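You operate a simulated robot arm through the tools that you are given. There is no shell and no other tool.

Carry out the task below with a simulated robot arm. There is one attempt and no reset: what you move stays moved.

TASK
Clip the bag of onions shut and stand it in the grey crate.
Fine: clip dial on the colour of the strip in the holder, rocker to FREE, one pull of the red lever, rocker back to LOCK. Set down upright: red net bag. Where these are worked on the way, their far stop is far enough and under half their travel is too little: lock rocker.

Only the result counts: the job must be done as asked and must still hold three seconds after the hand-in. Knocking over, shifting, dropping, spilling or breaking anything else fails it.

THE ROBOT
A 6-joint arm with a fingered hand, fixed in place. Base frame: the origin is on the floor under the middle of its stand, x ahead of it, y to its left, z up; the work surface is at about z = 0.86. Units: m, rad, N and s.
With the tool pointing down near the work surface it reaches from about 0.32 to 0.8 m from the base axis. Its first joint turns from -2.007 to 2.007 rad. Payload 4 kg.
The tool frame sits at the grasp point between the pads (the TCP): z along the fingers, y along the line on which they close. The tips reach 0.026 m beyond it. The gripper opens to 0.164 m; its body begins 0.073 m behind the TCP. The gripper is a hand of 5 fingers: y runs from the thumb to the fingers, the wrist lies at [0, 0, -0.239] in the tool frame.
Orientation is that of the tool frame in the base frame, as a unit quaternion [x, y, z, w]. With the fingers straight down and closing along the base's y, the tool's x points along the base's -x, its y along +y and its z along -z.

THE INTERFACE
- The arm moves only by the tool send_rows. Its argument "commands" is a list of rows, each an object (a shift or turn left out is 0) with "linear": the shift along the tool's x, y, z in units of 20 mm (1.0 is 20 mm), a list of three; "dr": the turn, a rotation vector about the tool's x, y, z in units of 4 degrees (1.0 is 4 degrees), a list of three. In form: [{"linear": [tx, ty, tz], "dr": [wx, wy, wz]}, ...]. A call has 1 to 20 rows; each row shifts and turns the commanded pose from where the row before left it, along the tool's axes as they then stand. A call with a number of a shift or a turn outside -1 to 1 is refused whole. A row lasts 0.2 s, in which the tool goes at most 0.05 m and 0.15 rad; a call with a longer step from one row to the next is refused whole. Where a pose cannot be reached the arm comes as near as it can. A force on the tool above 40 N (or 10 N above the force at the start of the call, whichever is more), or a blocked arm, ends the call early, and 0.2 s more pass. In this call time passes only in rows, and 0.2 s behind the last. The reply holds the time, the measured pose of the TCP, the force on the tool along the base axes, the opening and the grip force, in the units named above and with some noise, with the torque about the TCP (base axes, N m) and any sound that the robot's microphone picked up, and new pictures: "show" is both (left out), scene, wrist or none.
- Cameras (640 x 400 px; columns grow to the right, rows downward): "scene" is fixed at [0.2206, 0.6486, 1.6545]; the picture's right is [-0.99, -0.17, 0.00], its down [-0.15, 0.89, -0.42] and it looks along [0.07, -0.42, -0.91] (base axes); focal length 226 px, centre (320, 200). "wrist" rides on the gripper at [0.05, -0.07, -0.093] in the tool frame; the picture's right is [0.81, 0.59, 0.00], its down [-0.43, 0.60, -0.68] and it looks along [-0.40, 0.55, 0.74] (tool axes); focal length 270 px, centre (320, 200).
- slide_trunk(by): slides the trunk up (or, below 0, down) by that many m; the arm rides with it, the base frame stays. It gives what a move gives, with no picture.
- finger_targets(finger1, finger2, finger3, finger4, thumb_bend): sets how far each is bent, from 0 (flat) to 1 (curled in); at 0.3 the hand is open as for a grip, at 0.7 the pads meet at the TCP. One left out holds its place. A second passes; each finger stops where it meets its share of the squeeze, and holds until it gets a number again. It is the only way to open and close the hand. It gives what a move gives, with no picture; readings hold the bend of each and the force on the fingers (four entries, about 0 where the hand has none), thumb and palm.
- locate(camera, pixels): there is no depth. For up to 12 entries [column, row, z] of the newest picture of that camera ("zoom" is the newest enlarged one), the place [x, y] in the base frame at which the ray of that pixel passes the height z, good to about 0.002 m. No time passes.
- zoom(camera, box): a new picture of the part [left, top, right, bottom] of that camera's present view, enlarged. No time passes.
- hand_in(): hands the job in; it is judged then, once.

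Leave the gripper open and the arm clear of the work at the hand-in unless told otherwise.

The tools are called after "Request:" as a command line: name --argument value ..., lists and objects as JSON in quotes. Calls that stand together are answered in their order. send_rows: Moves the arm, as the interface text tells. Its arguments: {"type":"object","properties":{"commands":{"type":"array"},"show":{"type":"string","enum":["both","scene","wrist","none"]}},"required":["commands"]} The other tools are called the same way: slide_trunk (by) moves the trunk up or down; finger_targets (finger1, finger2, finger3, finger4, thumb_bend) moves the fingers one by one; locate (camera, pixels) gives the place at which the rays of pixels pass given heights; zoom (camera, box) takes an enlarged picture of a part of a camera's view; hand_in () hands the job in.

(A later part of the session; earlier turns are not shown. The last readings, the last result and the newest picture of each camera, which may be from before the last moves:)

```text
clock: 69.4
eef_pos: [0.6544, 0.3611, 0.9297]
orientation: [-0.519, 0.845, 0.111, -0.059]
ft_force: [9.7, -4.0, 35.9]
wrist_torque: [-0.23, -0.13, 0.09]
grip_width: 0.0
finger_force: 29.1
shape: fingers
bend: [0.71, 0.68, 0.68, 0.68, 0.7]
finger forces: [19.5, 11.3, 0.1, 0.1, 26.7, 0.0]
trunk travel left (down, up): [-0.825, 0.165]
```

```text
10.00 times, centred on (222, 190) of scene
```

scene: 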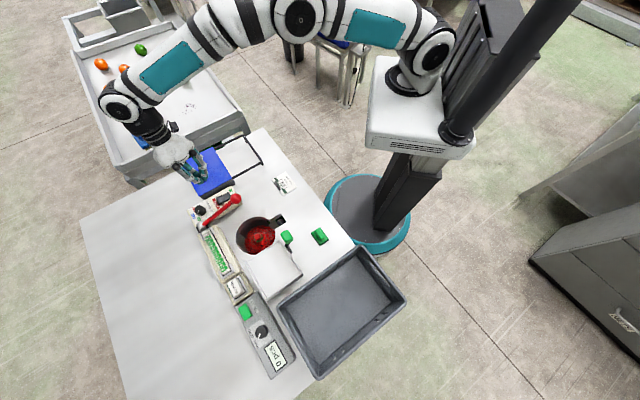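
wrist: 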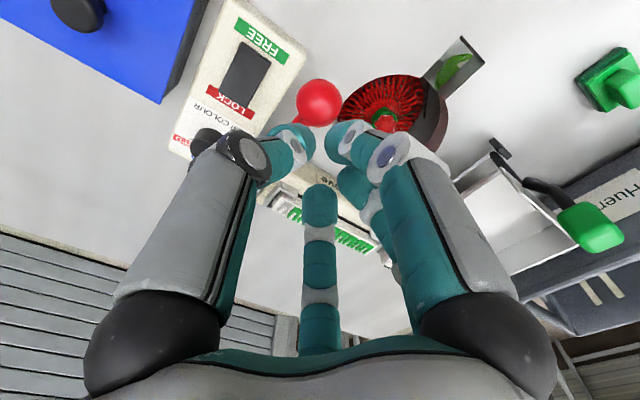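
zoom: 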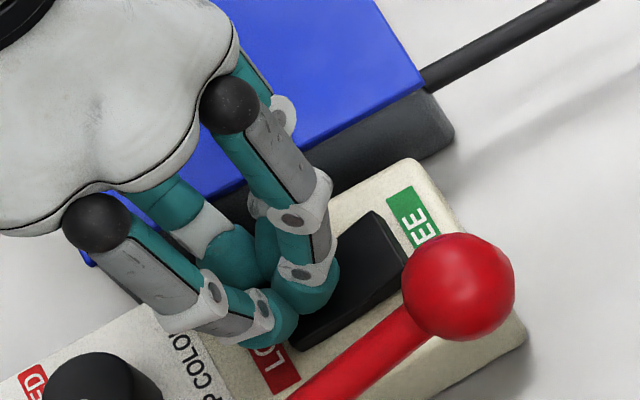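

The FREE end has risen, so it flipped. I back off and compare with the original LOCK picture.

Request:
send_rows --commands '[{"linear": [0, 0.25, -0.9]}, {"linear": [0, 0.25, -0.9]}, {"linear": [0, 0.25, -0.9]}, {"linear": [0, 0.25, -0.9]}]' --show "none"

Request:
zoom --camera "scene" --box '[208, 186, 248, 211]'

Request:
zoom --camera "wrist" --box '[220, 20, 420, 170]'

```text
clock: 70.4
eef_pos: [0.6516, 0.3613, 0.9992]
orientation: [-0.52, 0.844, 0.112, -0.065]
ft_force: [-0.5, 0.0, 0.2]
wrist_torque: [0.0, 0.0, 0.02]
grip_width: 0.0
finger_force: 0.0
shape: fingers
bend: [0.69, 0.68, 0.68, 0.68, 0.69]
finger forces: [0.1, 0.0, 0.0, 0.0, 0.0, 0.0]
trunk travel left (down, up): [-0.825, 0.165]
```

```text
16.00 times, centred on (228, 198) of scene
```

zoom: 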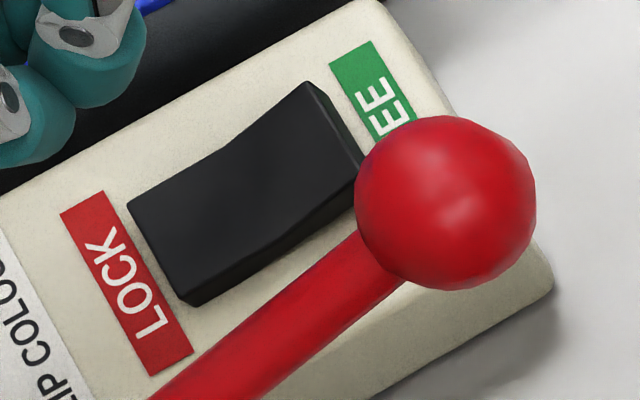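

```text
2.67 times, centred on (320, 95) of wrist
```

zoom: 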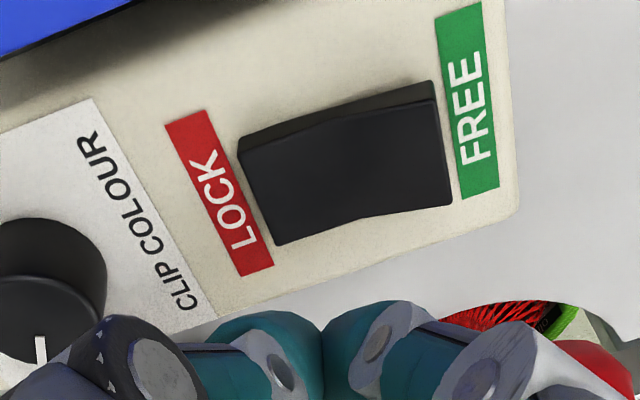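

The rocker picture is identical to the original LOCK picture, so it is fully back on LOCK. Now the bag: I locate its neck and the crate, starting with scene rays, and raise and untilt the hand.

Request:
locate --camera "scene" --pixels '[[257.75, 236.9, 0.9], [257.75, 236.9, 0.86], [257.75, 236.9, 0.82], [257.75, 236.9, 0.78], [357, 248, 0.9], [407, 295, 0.9], [318, 378, 0.9], [279, 300, 0.9], [357, 248, 1.0], [407, 295, 1.0], [318, 378, 1.0], [279, 300, 1.0]]'

Request:
send_rows --commands '[{"linear": [0, 0, -1]}, {"linear": [0, 0, -1]}, {"linear": [0, 0, -1]}, {"dr": [0.94, 0, 0]}, {"dr": [0.94, 0, 0]}, {"dr": [0.94, 0, 0]}, {"dr": [0.94, 0, 0]}, {"dr": [0, 0, 1]}, {"dr": [0, 0, 1]}, {"dr": [0, 0, 1]}, {"dr": [0, 0, 1]}, {"dr": [0, 0, 1]}, {"dr": [0, 0, 1]}, {"dr": [0, 0, 1]}, {"dr": [0, 0, 1]}, {"dr": [0, 0, 1]}]' --show "both"

```text
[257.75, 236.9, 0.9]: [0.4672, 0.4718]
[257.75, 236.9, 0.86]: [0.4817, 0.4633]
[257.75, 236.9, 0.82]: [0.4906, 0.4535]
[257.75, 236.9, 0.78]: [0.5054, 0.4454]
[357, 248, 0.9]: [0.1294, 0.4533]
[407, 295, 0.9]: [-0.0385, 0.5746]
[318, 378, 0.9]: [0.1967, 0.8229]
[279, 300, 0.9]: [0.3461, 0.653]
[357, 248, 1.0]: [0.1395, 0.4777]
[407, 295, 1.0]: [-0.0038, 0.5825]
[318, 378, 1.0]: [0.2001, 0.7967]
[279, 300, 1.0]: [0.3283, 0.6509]
```

```text
clock: 73.8
eef_pos: [0.6641, 0.3548, 1.0569]
orientation: [-0.235, 0.972, 0.001, 0.004]
ft_force: [0.9, -0.4, 0.1]
wrist_torque: [0.01, -0.01, 0.04]
grip_width: 0.0001
finger_force: 0.2
shape: fingers
bend: [0.69, 0.68, 0.68, 0.68, 0.69]
finger forces: [0.1, 0.1, 0.0, 0.0, 0.0, 0.0]
trunk travel left (down, up): [-0.825, 0.165]
```

scene: 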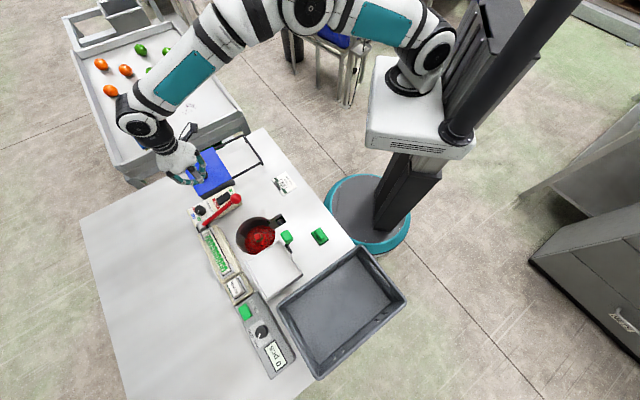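
wrist: 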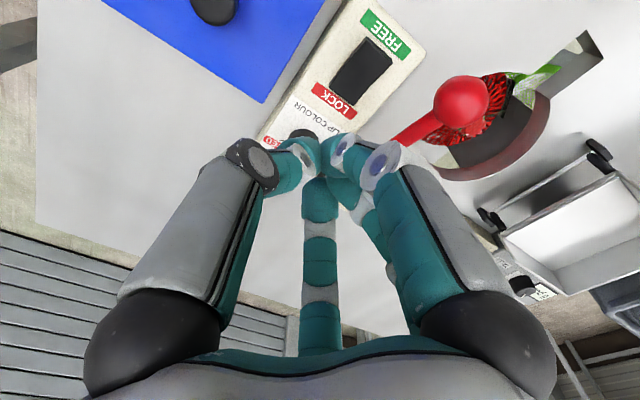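

I move back towards the middle and up to see the bag and crate from the wrist camera.

Request:
send_rows --commands '[{"linear": [0, 0, -1]}, {"linear": [0, 0, -1]}, {"linear": [0.79, 0.32, -0.7]}, {"linear": [0.79, 0.32, -0.7]}, {"linear": [0.79, 0.32, -0.7]}, {"linear": [0.79, 0.32, -0.7]}, {"linear": [0.79, 0.32, -0.7]}, {"linear": [0.79, 0.32, -0.7]}, {"linear": [0.79, 0.32, -0.7]}, {"linear": [0.79, 0.32, -0.7]}, {"linear": [0.79, 0.32, -0.7]}, {"linear": [0.79, 0.32, -0.7]}]' --show "both"

Request:
zoom --camera "wrist" --box '[280, 0, 640, 225]'

```text
clock: 76.4
eef_pos: [0.4921, 0.3394, 1.233]
orientation: [-0.234, 0.972, 0.001, 0.004]
ft_force: [0.2, 0.4, -0.4]
wrist_torque: [-0.01, 0.0, -0.01]
grip_width: 0.0
finger_force: 0.1
shape: fingers
bend: [0.69, 0.68, 0.68, 0.68, 0.69]
finger forces: [0.1, 0.0, 0.1, 0.0, 0.0, 0.0]
trunk travel left (down, up): [-0.825, 0.165]
```

scene: 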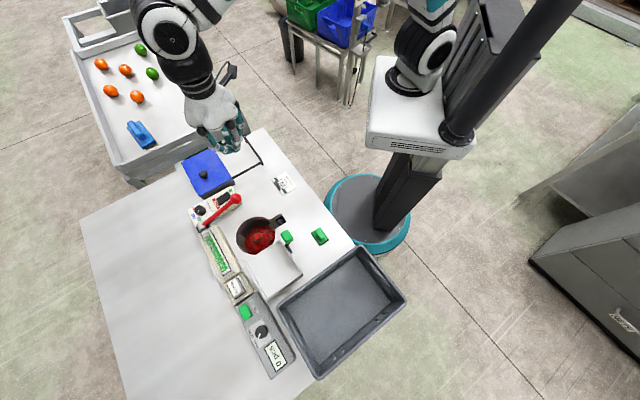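
wrist: 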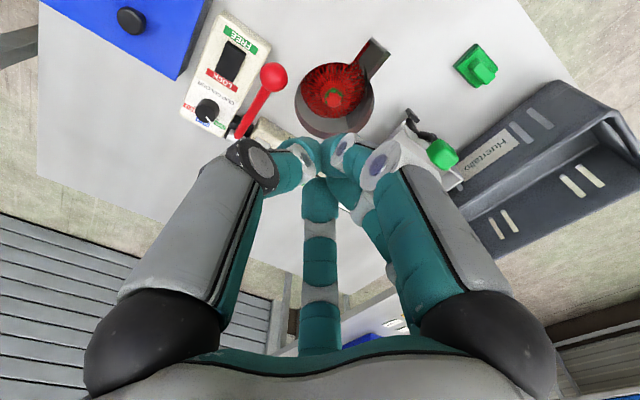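

```text
1.78 times, centred on (460, 112) of wrist
```

zoom: 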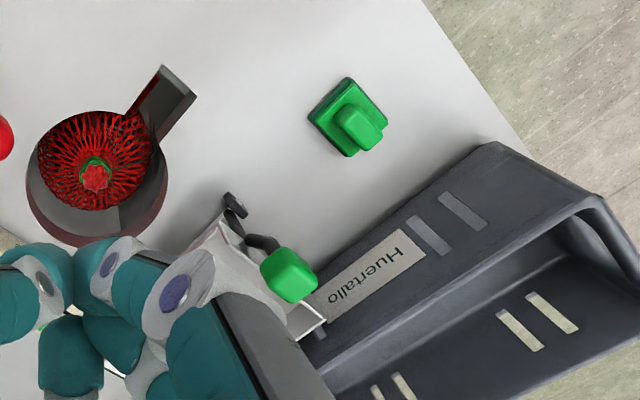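

I triangulate the neck (wrist pixel about (334, 100)) and the crate's rim corner (wrist about (555, 81)).

Request:
locate --camera "wrist" --pixels '[[333.6, 99.6, 0.9], [333.6, 99.6, 0.86], [333.6, 99.6, 0.82], [333.6, 99.6, 0.78], [555.5, 81, 0.9], [555.5, 81, 1.0], [613, 112, 0.9], [613, 112, 1.0], [459, 190, 0.86]]'

Request:
zoom --camera "scene" --box '[260, 230, 420, 390]'

Request:
zoom --camera "scene" --box '[230, 210, 294, 260]'

```text
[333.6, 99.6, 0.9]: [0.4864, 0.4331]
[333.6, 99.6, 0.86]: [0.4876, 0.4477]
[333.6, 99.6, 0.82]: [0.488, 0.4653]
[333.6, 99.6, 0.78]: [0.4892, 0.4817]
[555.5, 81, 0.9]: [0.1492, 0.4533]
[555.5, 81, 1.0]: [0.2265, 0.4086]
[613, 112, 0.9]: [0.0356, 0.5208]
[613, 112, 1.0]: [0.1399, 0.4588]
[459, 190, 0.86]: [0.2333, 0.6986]
```

```text
2.50 times, centred on (340, 310) of scene
```

zoom: 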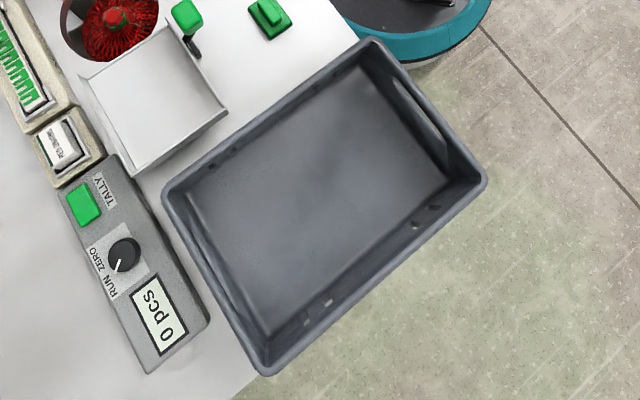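

```text
8.00 times, centred on (262, 235) of scene
```

zoom: 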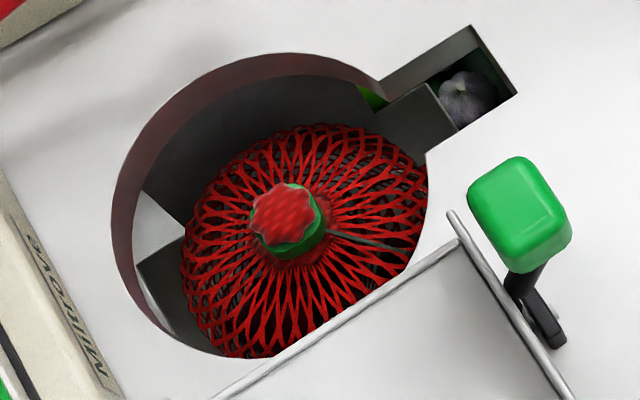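

The neck's top is at about (0.487, 0.457, 0.842), just below the bench surface inside the hole. The pan's edge is about 83 mm to one side at z about 0.94. The crate rim is at about z 0.99. I turn the hand so that a finger gap faces the pan, and move above the bag.

Request:
finger_targets --finger1 0.53 --finger2 0.53 --finger3 0.53 --finger4 0.53 --thumb_bend 0.53

Request:
send_rows --commands '[{"dr": [0, 0, -0.85]}, {"dr": [0, 0, -0.85]}, {"dr": [0, 0, -0.85]}, {"dr": [0, 0, -0.85]}, {"dr": [0, 0, -0.85]}, {"linear": [-0.78, 0.88, 0.3]}, {"linear": [-0.78, 0.88, 0.3]}, {"linear": [-0.78, 0.88, 0.3]}, {"linear": [-0.78, 0.88, 0.3]}, {"linear": [-0.78, 0.88, 0.3]}, {"linear": [0, 0, 1]}, {"linear": [0, 0, 1]}, {"linear": [0, 0, 1]}, {"linear": [0, 0, 1]}]' --show "both"

Request:
zoom --camera "wrist" --box '[200, 0, 480, 200]'

Request:
zoom --camera "scene" --box '[180, 140, 340, 270]'

```text
clock: 77.4
eef_pos: [0.4918, 0.3382, 1.2339]
orientation: [-0.235, 0.972, 0.001, 0.004]
ft_force: [0.6, 0.5, 0.6]
wrist_torque: [0.04, 0.01, 0.03]
grip_width: 0.0348
finger_force: 0.1
shape: fingers
bend: [0.53, 0.53, 0.53, 0.53, 0.53]
finger forces: [0.0, 0.1, 0.0, 0.0, 0.0, 0.0]
trunk travel left (down, up): [-0.825, 0.165]
```

```text
clock: 80.4
eef_pos: [0.4894, 0.4586, 1.1234]
orientation: [-0.376, 0.927, 0.001, 0.004]
ft_force: [0.2, 0.2, 0.5]
wrist_torque: [0.01, -0.02, -0.01]
grip_width: 0.0347
finger_force: 0.0
shape: fingers
bend: [0.53, 0.53, 0.53, 0.53, 0.53]
finger forces: [0.0, 0.0, 0.0, 0.0, 0.0, 0.0]
trunk travel left (down, up): [-0.825, 0.165]
```

scene: 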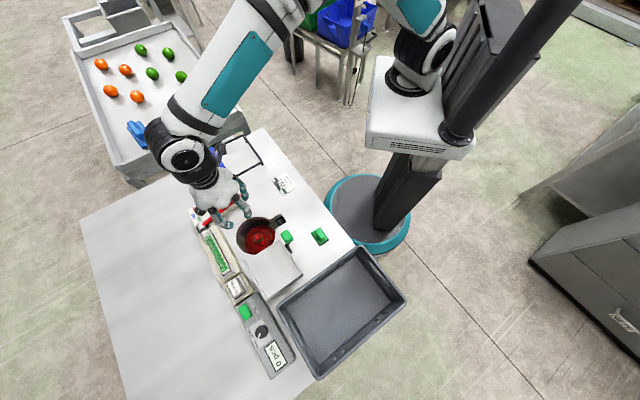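
wrist: 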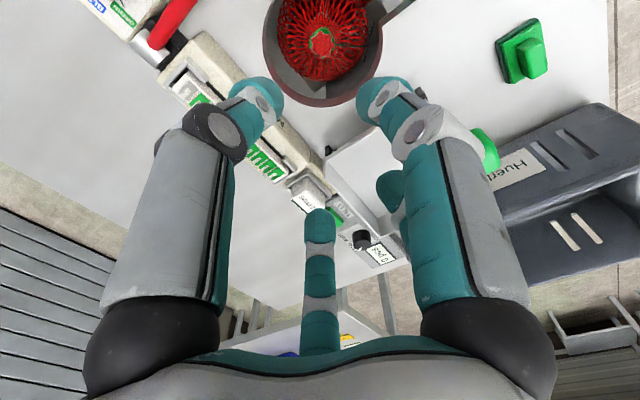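

```text
2.00 times, centred on (340, 100) of wrist
```

zoom: 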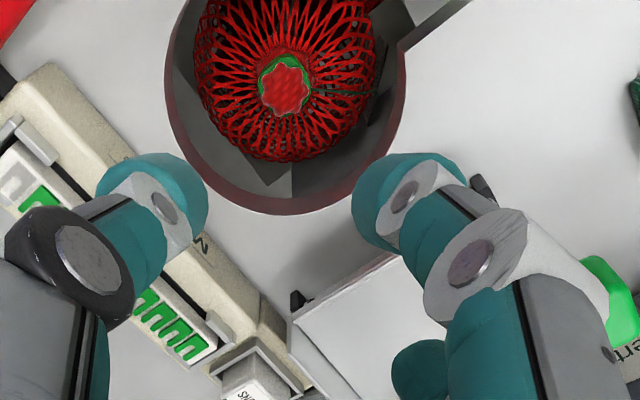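

```text
3.08 times, centred on (260, 205) of scene
```

zoom: 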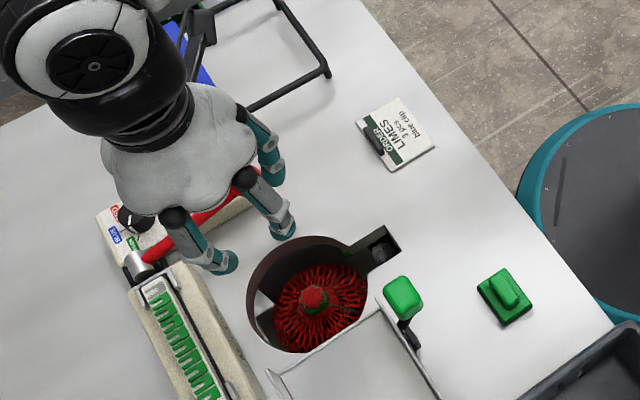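

The neck appears directly below the TCP. I refine its position and also check the top of the tuft.

Request:
locate --camera "zoom" --pixels '[[312, 298, 0.84], [312, 298, 0.845]]'

Request:
locate --camera "wrist" --pixels '[[322.5, 45, 0.84], [322.5, 45, 0.845], [324, 28, 0.83], [313, 105, 0.86], [384, 45, 0.86], [271, 45, 0.86]]'

Request:
zoom --camera "wrist" --box '[260, 0, 400, 100]'

```text
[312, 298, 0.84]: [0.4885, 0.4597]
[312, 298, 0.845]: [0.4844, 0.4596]
```

```text
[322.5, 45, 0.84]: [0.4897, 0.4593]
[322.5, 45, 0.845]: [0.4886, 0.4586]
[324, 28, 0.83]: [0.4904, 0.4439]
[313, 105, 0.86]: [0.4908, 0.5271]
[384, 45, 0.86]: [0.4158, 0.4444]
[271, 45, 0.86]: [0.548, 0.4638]
```

```text
4.00 times, centred on (330, 50) of wrist
```

zoom: 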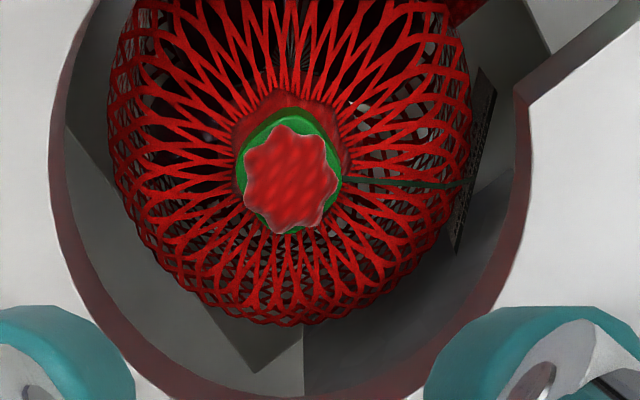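

The neck is at (0.489, 0.459) and the TCP is right above it. The hole radius is about 69 mm, so I narrow the fingers to 0.595 (outer radius about 6 cm) and descend to z about 0.905.

Request:
finger_targets --finger1 0.595 --finger2 0.595 --finger3 0.595 --finger4 0.595 --thumb_bend 0.595

Request:
send_rows --commands '[{"linear": [0, 0, 1]}, {"linear": [0, 0, 1]}, {"linear": [0, 0, 1]}, {"linear": [0, 0, 1]}, {"linear": [0, 0, 1]}, {"linear": [0, 0, 1]}, {"linear": [0, 0, 1]}, {"linear": [0, 0, 1]}, {"linear": [0, 0, 1]}, {"linear": [0, 0, 1]}, {"linear": [0, 0, 0.9]}]' --show "both"

Request:
zoom --camera "scene" --box '[200, 160, 320, 260]'

Request:
zoom --camera "wrist" --box '[220, 20, 420, 170]'

```text
clock: 81.4
eef_pos: [0.4893, 0.4585, 1.1233]
orientation: [-0.376, 0.927, 0.001, 0.004]
ft_force: [0.8, 0.1, 0.2]
wrist_torque: [-0.02, -0.03, -0.01]
grip_width: 0.0204
finger_force: 0.1
shape: fingers
bend: [0.59, 0.59, 0.59, 0.59, 0.59]
finger forces: [0.0, 0.0, 0.0, 0.1, 0.0, 0.0]
trunk travel left (down, up): [-0.825, 0.165]
```

```text
clock: 83.8
eef_pos: [0.4904, 0.4579, 0.9068]
orientation: [-0.376, 0.927, 0.001, 0.004]
ft_force: [0.5, 0.3, 0.3]
wrist_torque: [0.01, 0.0, -0.03]
grip_width: 0.0203
finger_force: 0.0
shape: fingers
bend: [0.59, 0.59, 0.59, 0.59, 0.59]
finger forces: [0.0, 0.0, 0.1, 0.0, 0.0, 0.1]
trunk travel left (down, up): [-0.825, 0.165]
```

scene: 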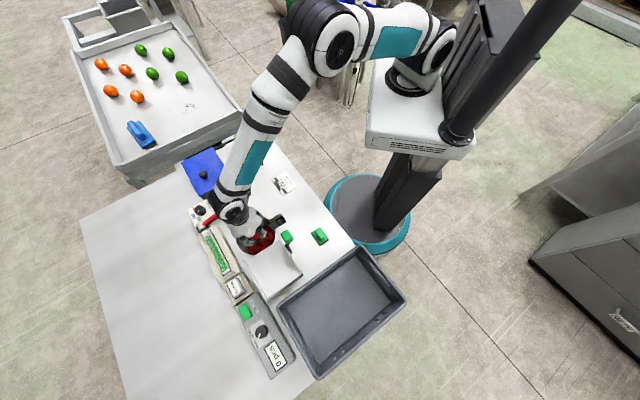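
wrist: 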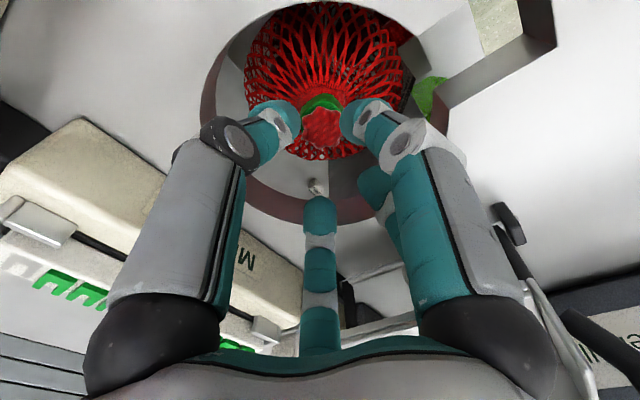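

```text
4.00 times, centred on (260, 210) of scene
```

zoom: 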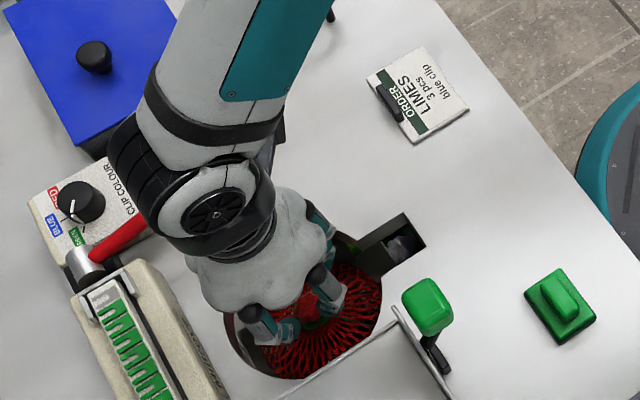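

```text
2.67 times, centred on (320, 95) of wrist
```

zoom: 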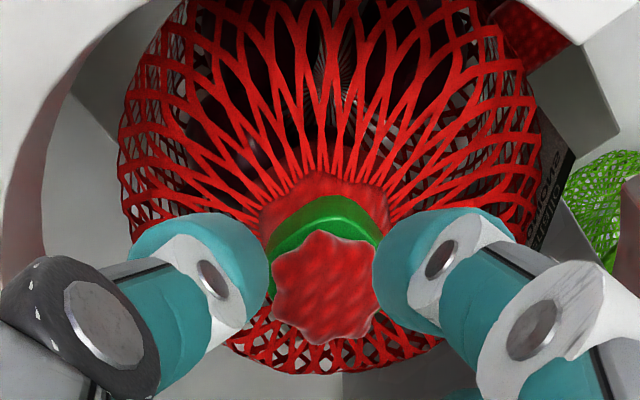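

The neck and green clip are centred between the fingers. I descend into the hole slowly, watching the force.

Request:
send_rows --commands '[{"linear": [0, 0, 0.6]}, {"linear": [0, 0, 0.6]}, {"linear": [0, 0, 0.6]}, {"linear": [0, 0, 0.6]}, {"linear": [0, 0, 0.4]}]' --show "both"

Request:
zoom --camera "scene" --box '[200, 160, 320, 260]'

Request:
zoom --camera "wrist" --box '[220, 50, 420, 200]'

```text
clock: 85.0
eef_pos: [0.4905, 0.4597, 0.8507]
orientation: [-0.376, 0.927, 0.001, 0.005]
ft_force: [0.2, -0.1, 0.5]
wrist_torque: [0.01, 0.04, 0.01]
grip_width: 0.0203
finger_force: 0.0
shape: fingers
bend: [0.59, 0.59, 0.59, 0.59, 0.59]
finger forces: [0.1, 0.0, 0.1, 0.0, 0.1, 0.1]
trunk travel left (down, up): [-0.825, 0.165]
```

scene: 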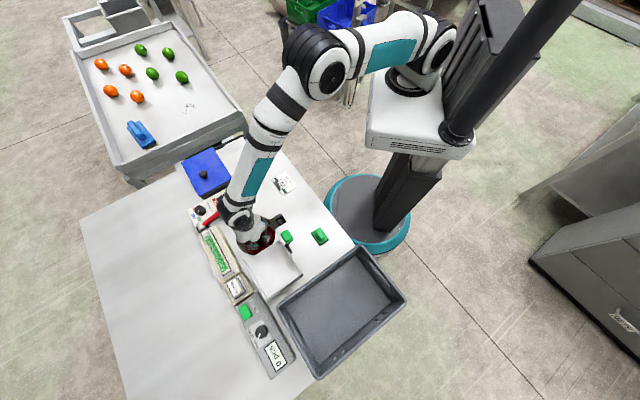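
wrist: 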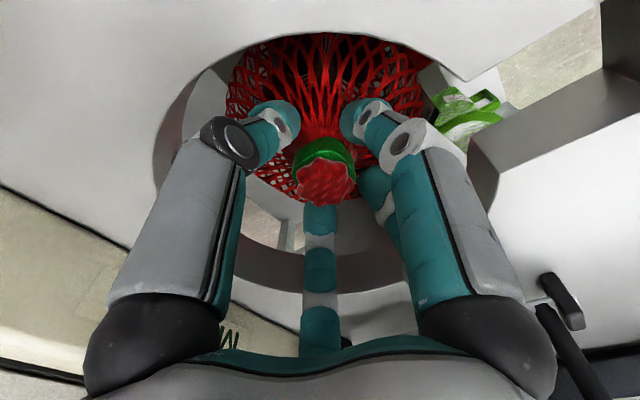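

```text
4.00 times, centred on (260, 210) of scene
```

zoom: 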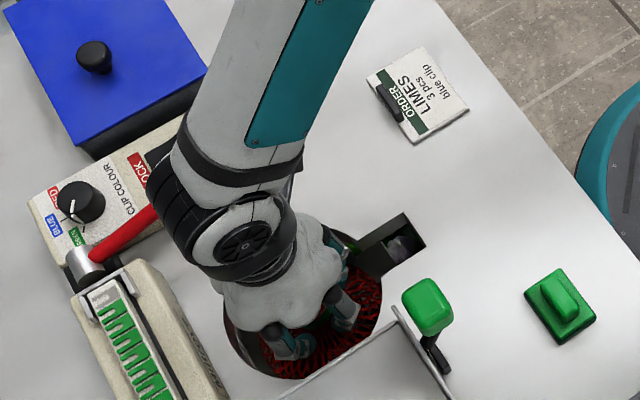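

```text
2.67 times, centred on (320, 125) of wrist
```

zoom: 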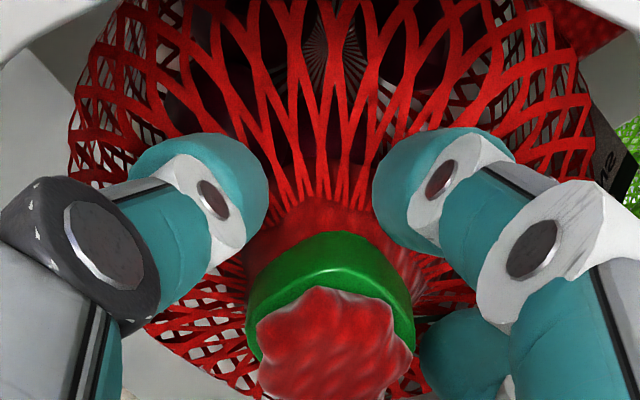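

The clip is about 15 mm below the TCP, already between the fingertips. I go 8 mm lower and then close.

Request:
send_rows --commands '[{"linear": [0, 0, 0.25]}, {"linear": [0, 0, 0.2]}]' --show "none"

Request:
finger_targets --finger1 0.8 --finger2 0.8 --finger3 0.8 --finger4 0.8 --thumb_bend 0.8

Request:
zoom --camera "wrist" --box '[220, 50, 420, 200]'

Request:
zoom --camera "scene" --box '[200, 160, 320, 260]'

```text
clock: 85.6
eef_pos: [0.4903, 0.4595, 0.8425]
orientation: [-0.377, 0.926, 0.0, 0.004]
ft_force: [-0.3, 0.0, 0.5]
wrist_torque: [-0.02, 0.04, 0.03]
grip_width: 0.0207
finger_force: 0.3
shape: fingers
bend: [0.59, 0.59, 0.59, 0.59, 0.59]
finger forces: [0.0, 0.1, 0.1, 0.0, 0.0, 0.0]
trunk travel left (down, up): [-0.825, 0.165]
```

```text
clock: 86.6
eef_pos: [0.4922, 0.4577, 0.844]
orientation: [-0.375, 0.927, 0.001, 0.006]
ft_force: [4.0, -1.7, 20.8]
wrist_torque: [0.42, 0.4, -0.03]
grip_width: 0.0075
finger_force: 33.7
shape: fingers
bend: [0.64, 0.62, 0.63, 0.66, 0.66]
finger forces: [11.9, 8.6, 21.9, 8.6, 17.4, 0.1]
trunk travel left (down, up): [-0.825, 0.165]
```

```text
2.67 times, centred on (320, 125) of wrist
```

zoom: 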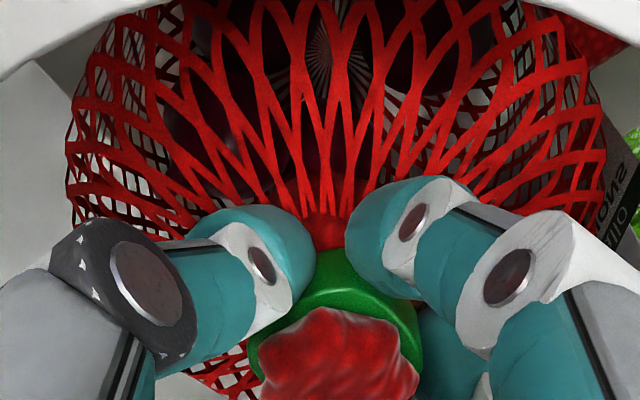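

```text
4.00 times, centred on (260, 210) of scene
```

zoom: 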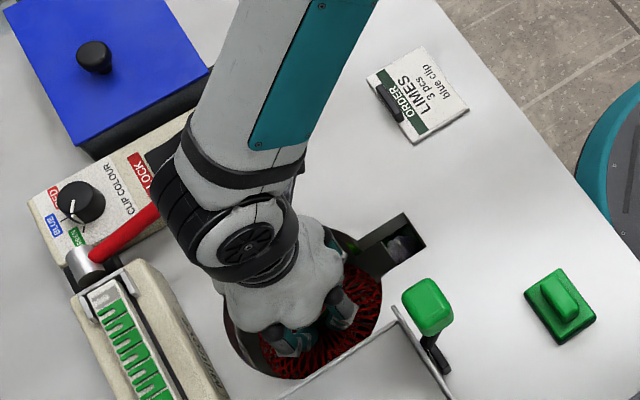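

The fingertips have closed just beneath the clip, so the clip will hold against slipping. I lift slowly 4 cm.

Request:
send_rows --commands '[{"linear": [0, 0, -0.3]}, {"linear": [0, 0, -0.4]}, {"linear": [0, 0, -0.5]}, {"linear": [0, 0, -0.5]}]' --show "both"

Request:
zoom --camera "wrist" --box '[220, 50, 420, 200]'

Request:
zoom --camera "scene" --box '[200, 160, 320, 260]'

```text
clock: 87.6
eef_pos: [0.4887, 0.4593, 0.8751]
orientation: [-0.376, 0.927, 0.001, 0.004]
ft_force: [-1.1, -0.8, -1.8]
wrist_torque: [0.01, 0.01, 0.02]
grip_width: 0.0071
finger_force: 24.6
shape: fingers
bend: [0.64, 0.62, 0.63, 0.66, 0.67]
finger forces: [10.3, 8.8, 7.9, 10.1, 12.8, 0.0]
trunk travel left (down, up): [-0.825, 0.165]
```

scene: 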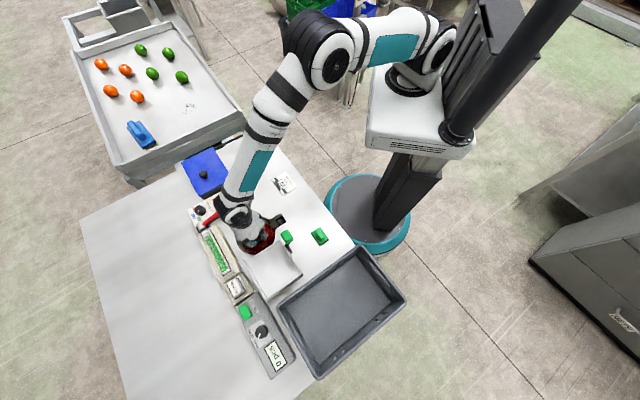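
wrist: 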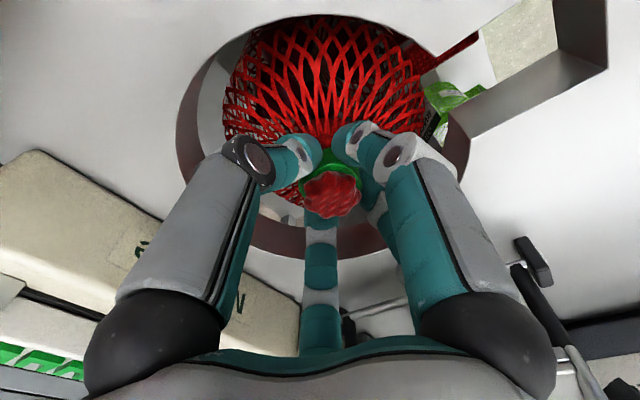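

```text
2.67 times, centred on (320, 125) of wrist
```

zoom: 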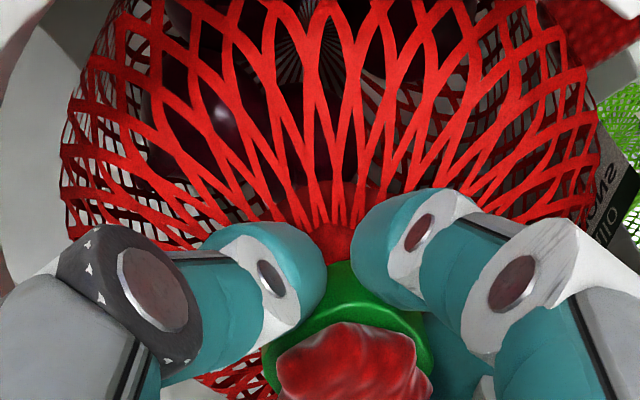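

```text
4.00 times, centred on (260, 210) of scene
```

zoom: 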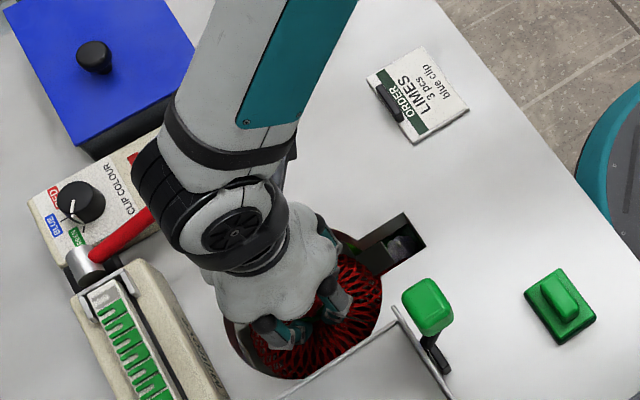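

The bag is coming up with the hand and the vertical force is small. I keep lifting in steps.

Request:
send_rows --commands '[{"linear": [0, 0, -0.6]}, {"linear": [0, 0, -0.6]}, {"linear": [0, 0, -0.6]}, {"linear": [0, 0, -0.6]}]' --show "both"

Request:
zoom --camera "wrist" --box '[220, 20, 480, 200]'

Request:
zoom --camera "scene" --box '[200, 160, 320, 260]'

```text
clock: 88.6
eef_pos: [0.4885, 0.4587, 0.9253]
orientation: [-0.377, 0.926, 0.001, 0.005]
ft_force: [1.3, 0.6, -1.6]
wrist_torque: [0.01, 0.01, 0.0]
grip_width: 0.0069
finger_force: 24.5
shape: fingers
bend: [0.64, 0.62, 0.63, 0.66, 0.67]
finger forces: [10.3, 8.7, 7.9, 10.2, 12.6, 0.0]
trunk travel left (down, up): [-0.825, 0.165]
```

scene: 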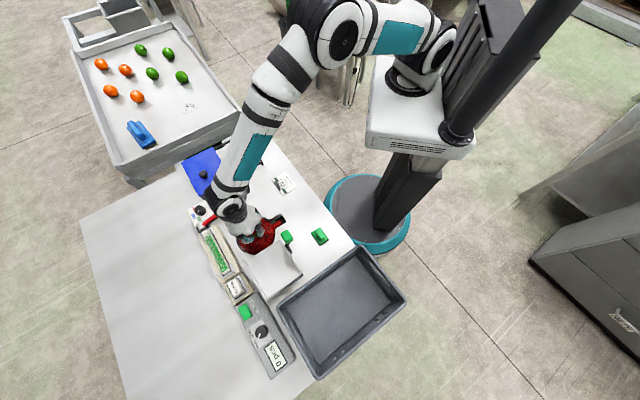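
wrist: 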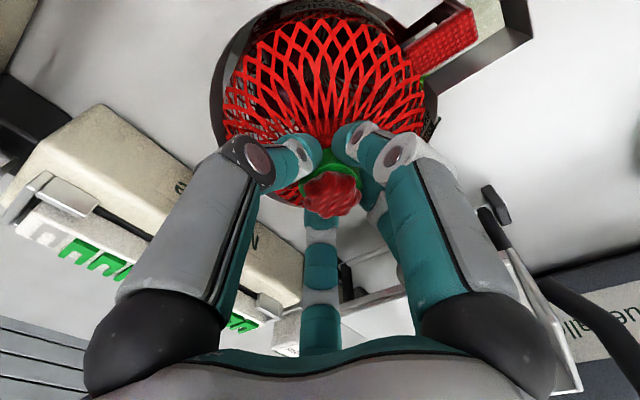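

```text
2.22 times, centred on (350, 110) of wrist
```

zoom: 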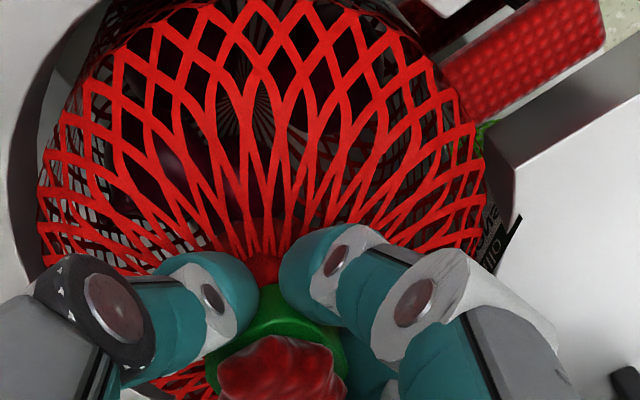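

```text
4.00 times, centred on (260, 210) of scene
```

zoom: 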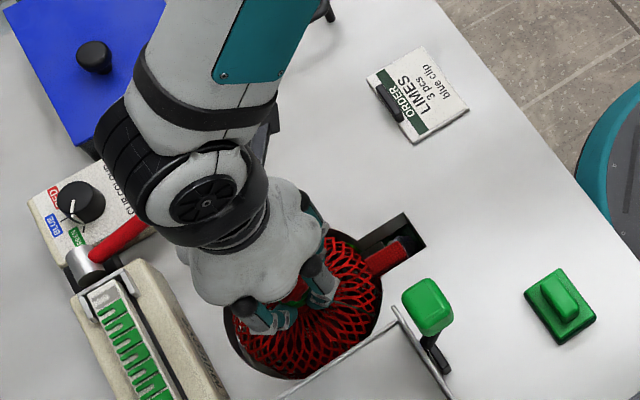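

The bag has a red strap or flap that fits the slot and is rising through it, so I must not turn the hand while lifting. I continue straight up.

Request:
send_rows --commands '[{"linear": [0, 0, -0.7]}, {"linear": [0, 0, -0.7]}, {"linear": [0, 0, -0.7]}, {"linear": [0, 0, -0.7]}, {"linear": [0, 0, -0.7]}]' --show "both"

Request:
zoom --camera "scene" --box '[200, 160, 320, 260]'

Request:
zoom --camera "wrist" --box '[220, 0, 520, 200]'

```text
clock: 89.8
eef_pos: [0.4899, 0.4592, 0.9952]
orientation: [-0.376, 0.926, 0.0, 0.005]
ft_force: [-0.8, 0.8, -2.7]
wrist_torque: [0.07, 0.07, 0.04]
grip_width: 0.007
finger_force: 25.0
shape: fingers
bend: [0.64, 0.62, 0.63, 0.66, 0.67]
finger forces: [9.0, 9.6, 8.8, 9.4, 12.8, 0.0]
trunk travel left (down, up): [-0.825, 0.165]
```

scene: 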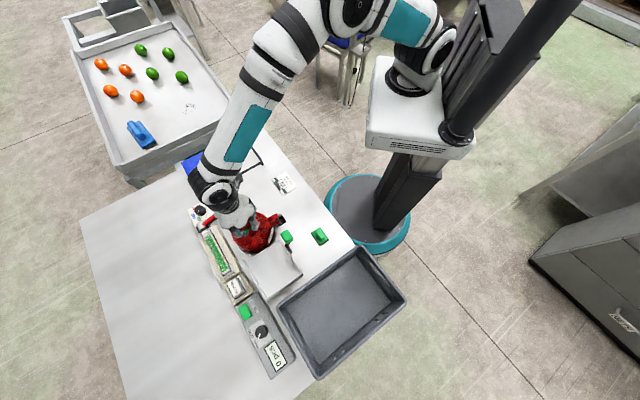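
wrist: 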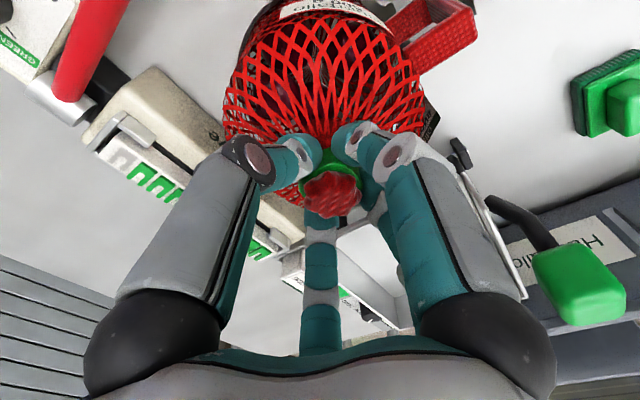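

```text
4.00 times, centred on (260, 210) of scene
```

zoom: 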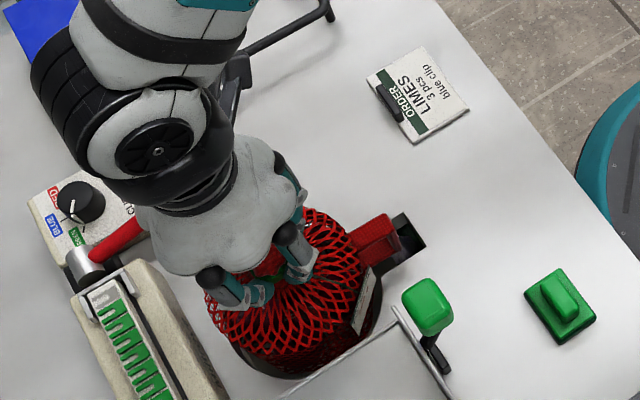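

```text
2.00 times, centred on (370, 100) of wrist
```

zoom: 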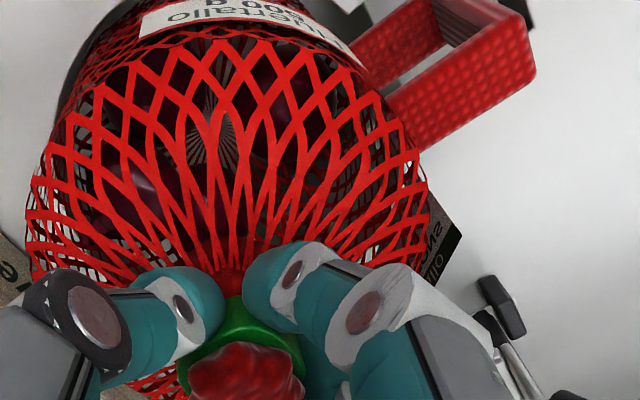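

The bag has a side handle that passes through the slot. I continue lifting straight up another 16 cm.

Request:
send_rows --commands '[{"linear": [0, 0, -0.8]}, {"linear": [0, 0, -0.8]}, {"linear": [0, 0, -0.8]}, {"linear": [0, 0, -0.8]}, {"linear": [0, 0, -0.8]}, {"linear": [0, 0, -0.8]}, {"linear": [0, 0, -0.8]}, {"linear": [0, 0, -0.8]}, {"linear": [0, 0, -0.8]}, {"linear": [0, 0, -0.8]}]' --show "both"

Request:
zoom --camera "scene" --box '[180, 130, 320, 270]'

Request:
zoom --camera "wrist" --box '[200, 0, 520, 200]'

```text
clock: 92.0
eef_pos: [0.4894, 0.4575, 1.155]
orientation: [-0.377, 0.926, 0.001, 0.004]
ft_force: [-1.5, -0.8, -2.8]
wrist_torque: [0.04, 0.04, -0.03]
grip_width: 0.0061
finger_force: 25.3
shape: fingers
bend: [0.64, 0.62, 0.63, 0.66, 0.67]
finger forces: [10.8, 8.8, 8.3, 10.7, 12.4, 0.1]
trunk travel left (down, up): [-0.825, 0.165]
```

scene: 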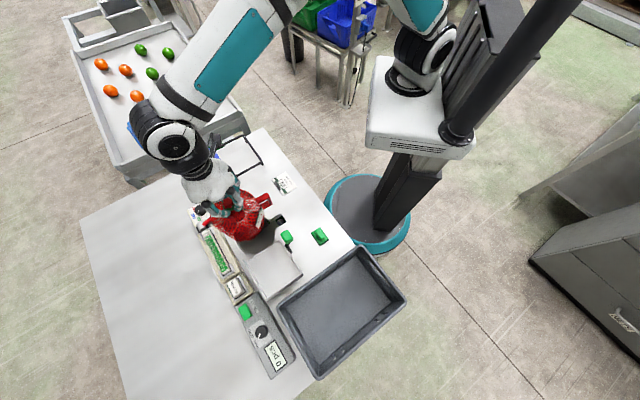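
wrist: 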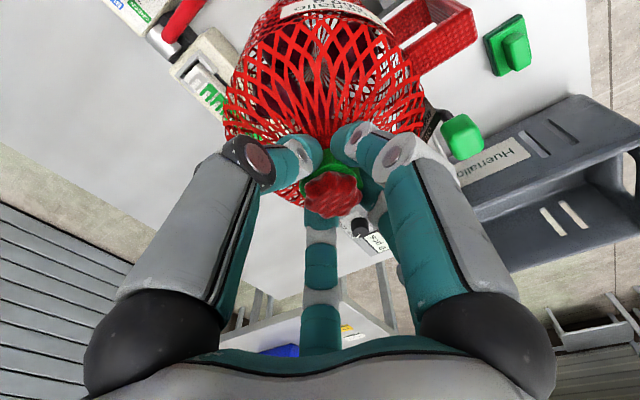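

```text
2.86 times, centred on (250, 200) of scene
```

zoom: 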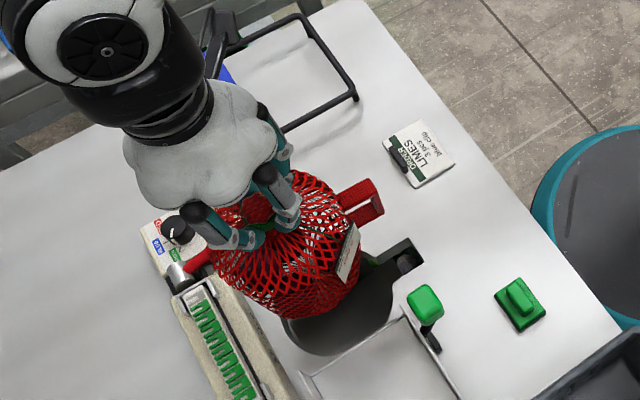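

```text
2.00 times, centred on (360, 100) of wrist
```

zoom: 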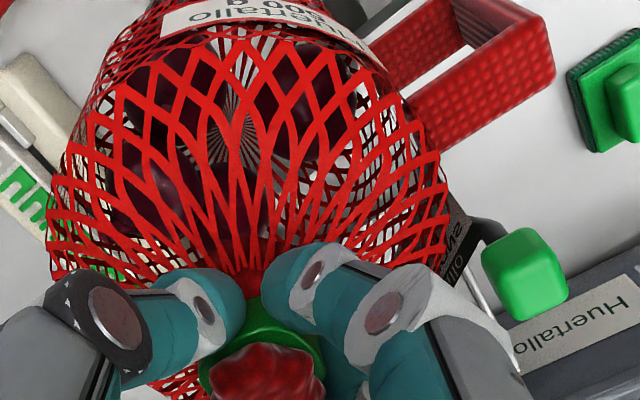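

The bag hangs free, with its bottom about 15–16 cm below the TCP. I raise it 9 cm more and get the crate's coordinates.

Request:
send_rows --commands '[{"linear": [0, 0, -0.9]}, {"linear": [0, 0, -0.9]}, {"linear": [0, 0, -0.9]}, {"linear": [0, 0, -0.9]}, {"linear": [0, 0, -0.9]}]' --show "both"

Request:
locate --camera "scene" --pixels '[[360, 245.2, 0.99], [406.8, 302, 0.99], [318, 380, 0.99], [277.2, 308, 0.99], [360, 245.2, 0.97], [406.8, 302, 0.97], [318, 380, 0.97], [277.2, 308, 0.97], [356, 258, 0.87], [391, 302, 0.87], [319, 364, 0.87], [288, 306, 0.87]]'

Request:
zoom --camera "scene" --box '[260, 230, 420, 390]'

Request:
zoom --camera "scene" --box '[170, 110, 310, 270]'

```text
clock: 93.2
eef_pos: [0.487, 0.4564, 1.2455]
orientation: [-0.375, 0.927, 0.001, 0.004]
ft_force: [-1.1, -0.5, -1.8]
wrist_torque: [-0.03, 0.03, 0.02]
grip_width: 0.0062
finger_force: 24.9
shape: fingers
bend: [0.64, 0.62, 0.63, 0.66, 0.67]
finger forces: [10.5, 8.7, 8.4, 10.4, 12.4, 0.1]
trunk travel left (down, up): [-0.825, 0.165]
```

scene: 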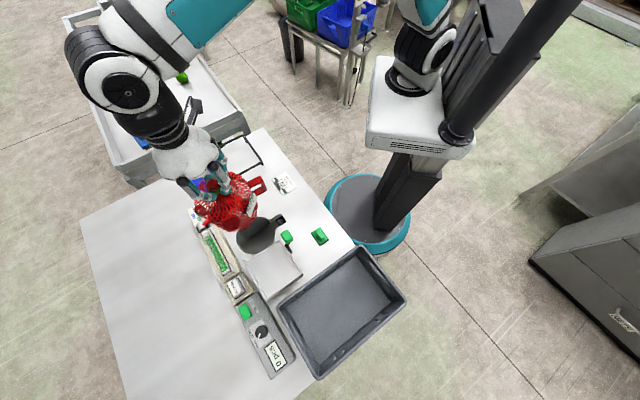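
wrist: 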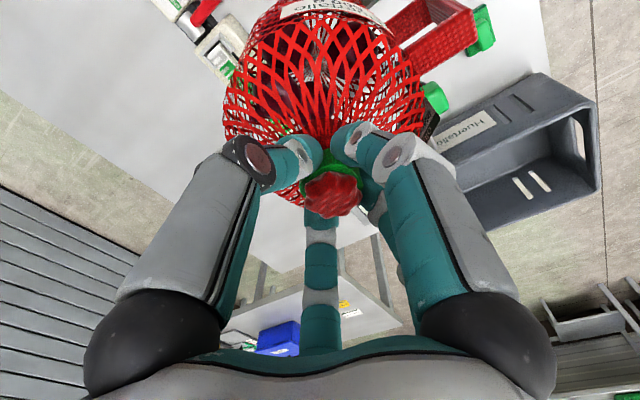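

```text
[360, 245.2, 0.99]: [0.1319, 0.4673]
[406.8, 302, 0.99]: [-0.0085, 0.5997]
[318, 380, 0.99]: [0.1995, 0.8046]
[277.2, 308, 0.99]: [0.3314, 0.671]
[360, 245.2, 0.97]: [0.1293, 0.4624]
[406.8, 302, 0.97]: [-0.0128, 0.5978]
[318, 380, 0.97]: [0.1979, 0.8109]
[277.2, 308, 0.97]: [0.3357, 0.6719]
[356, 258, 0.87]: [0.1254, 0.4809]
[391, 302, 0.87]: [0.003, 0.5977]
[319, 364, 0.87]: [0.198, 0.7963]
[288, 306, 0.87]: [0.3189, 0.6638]
```

```text
2.50 times, centred on (340, 310) of scene
```

zoom: 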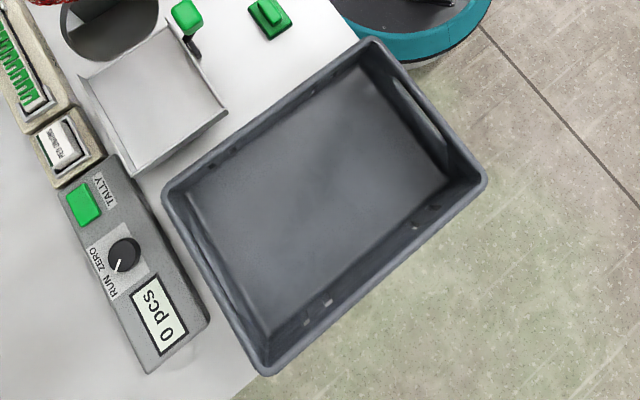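

```text
2.50 times, centred on (240, 190) of scene
```

zoom: 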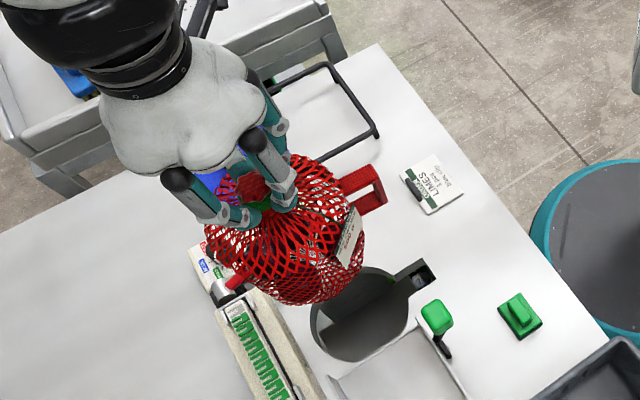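

The crate is about 0.29 × 0.19 m, centred near (0.163, 0.636). I need its rim and floor heights more exactly, so I zoom the wrist view on the crate.

Request:
zoom --camera "wrist" --box '[420, 50, 620, 250]'

```text
2.00 times, centred on (520, 150) of wrist
```

zoom: 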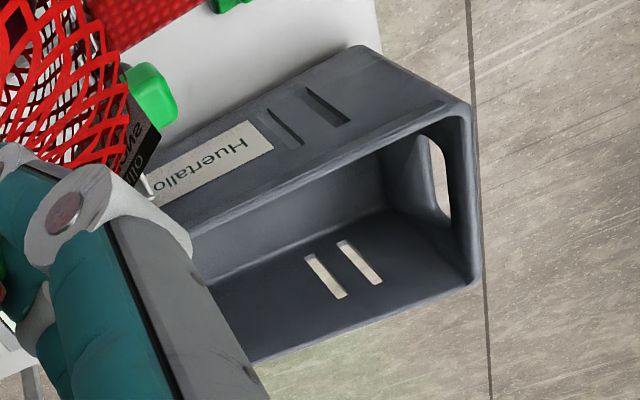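

Request:
locate --camera "wrist" --pixels '[[594, 104, 0.95], [594, 104, 0.97], [594, 104, 0.99], [599, 190, 0.95], [599, 190, 0.97], [599, 190, 0.99], [535, 74, 0.86], [535, 74, 0.84], [489, 185, 0.87]]'

Request:
locate --camera "scene" --pixels '[[360, 245.2, 0.95], [406.8, 302, 0.95]]'

```text
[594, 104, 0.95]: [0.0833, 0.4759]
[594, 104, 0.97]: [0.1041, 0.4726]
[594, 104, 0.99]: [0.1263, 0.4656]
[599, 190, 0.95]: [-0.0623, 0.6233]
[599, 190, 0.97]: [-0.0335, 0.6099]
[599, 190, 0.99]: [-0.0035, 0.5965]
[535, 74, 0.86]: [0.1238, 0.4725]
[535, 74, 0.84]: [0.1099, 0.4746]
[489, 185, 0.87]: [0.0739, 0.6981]
```

```text
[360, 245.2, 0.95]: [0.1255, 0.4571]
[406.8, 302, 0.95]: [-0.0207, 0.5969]
```

The rim is at z about 0.99 and the crate floor at about bench level. I will set the bag at about (0.175, 0.649), with the handle along the crate's long side, so the yaw stays as it is. I move halfway there first.

Request:
send_rows --commands '[{"linear": [0.2267, 0.888, 0]}, {"linear": [0.2267, 0.888, 0]}, {"linear": [0.2267, 0.888, 0]}, {"linear": [0.2267, 0.888, 0]}, {"linear": [0.2267, 0.888, 0]}, {"linear": [0.2267, 0.888, 0]}, {"linear": [0.2267, 0.888, 0]}, {"linear": [0.2267, 0.888, 0]}, {"linear": [0.2267, 0.888, 0]}, {"linear": [0.2267, 0.888, 0]}]' --show "both"

```text
clock: 95.4
eef_pos: [0.3303, 0.5527, 1.2436]
orientation: [-0.376, 0.927, 0.0, 0.005]
ft_force: [0.9, 0.8, -2.6]
wrist_torque: [-0.02, 0.04, -0.01]
grip_width: 0.006
finger_force: 25.7
shape: fingers
bend: [0.64, 0.62, 0.63, 0.66, 0.67]
finger forces: [10.2, 8.7, 8.7, 9.9, 12.7, 0.1]
trunk travel left (down, up): [-0.825, 0.165]
```

scene: 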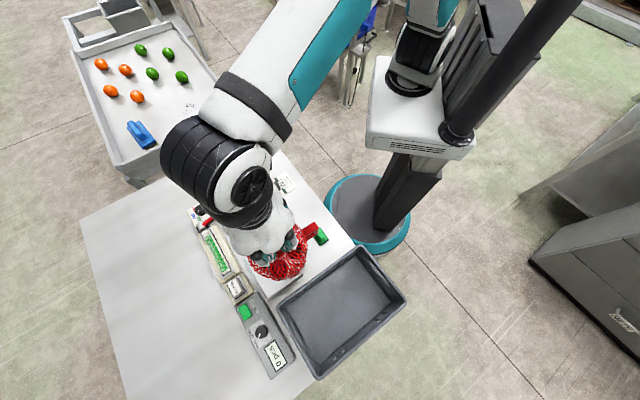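
wrist: 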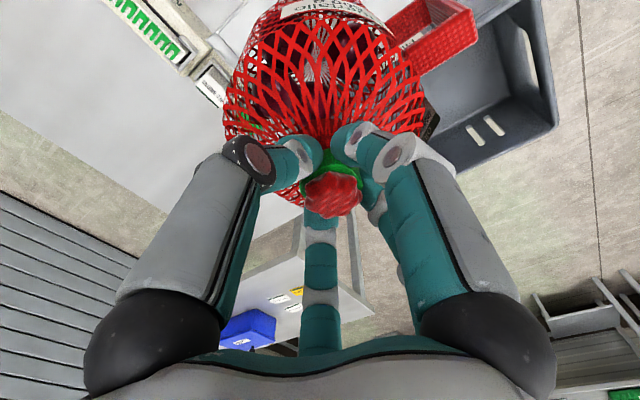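

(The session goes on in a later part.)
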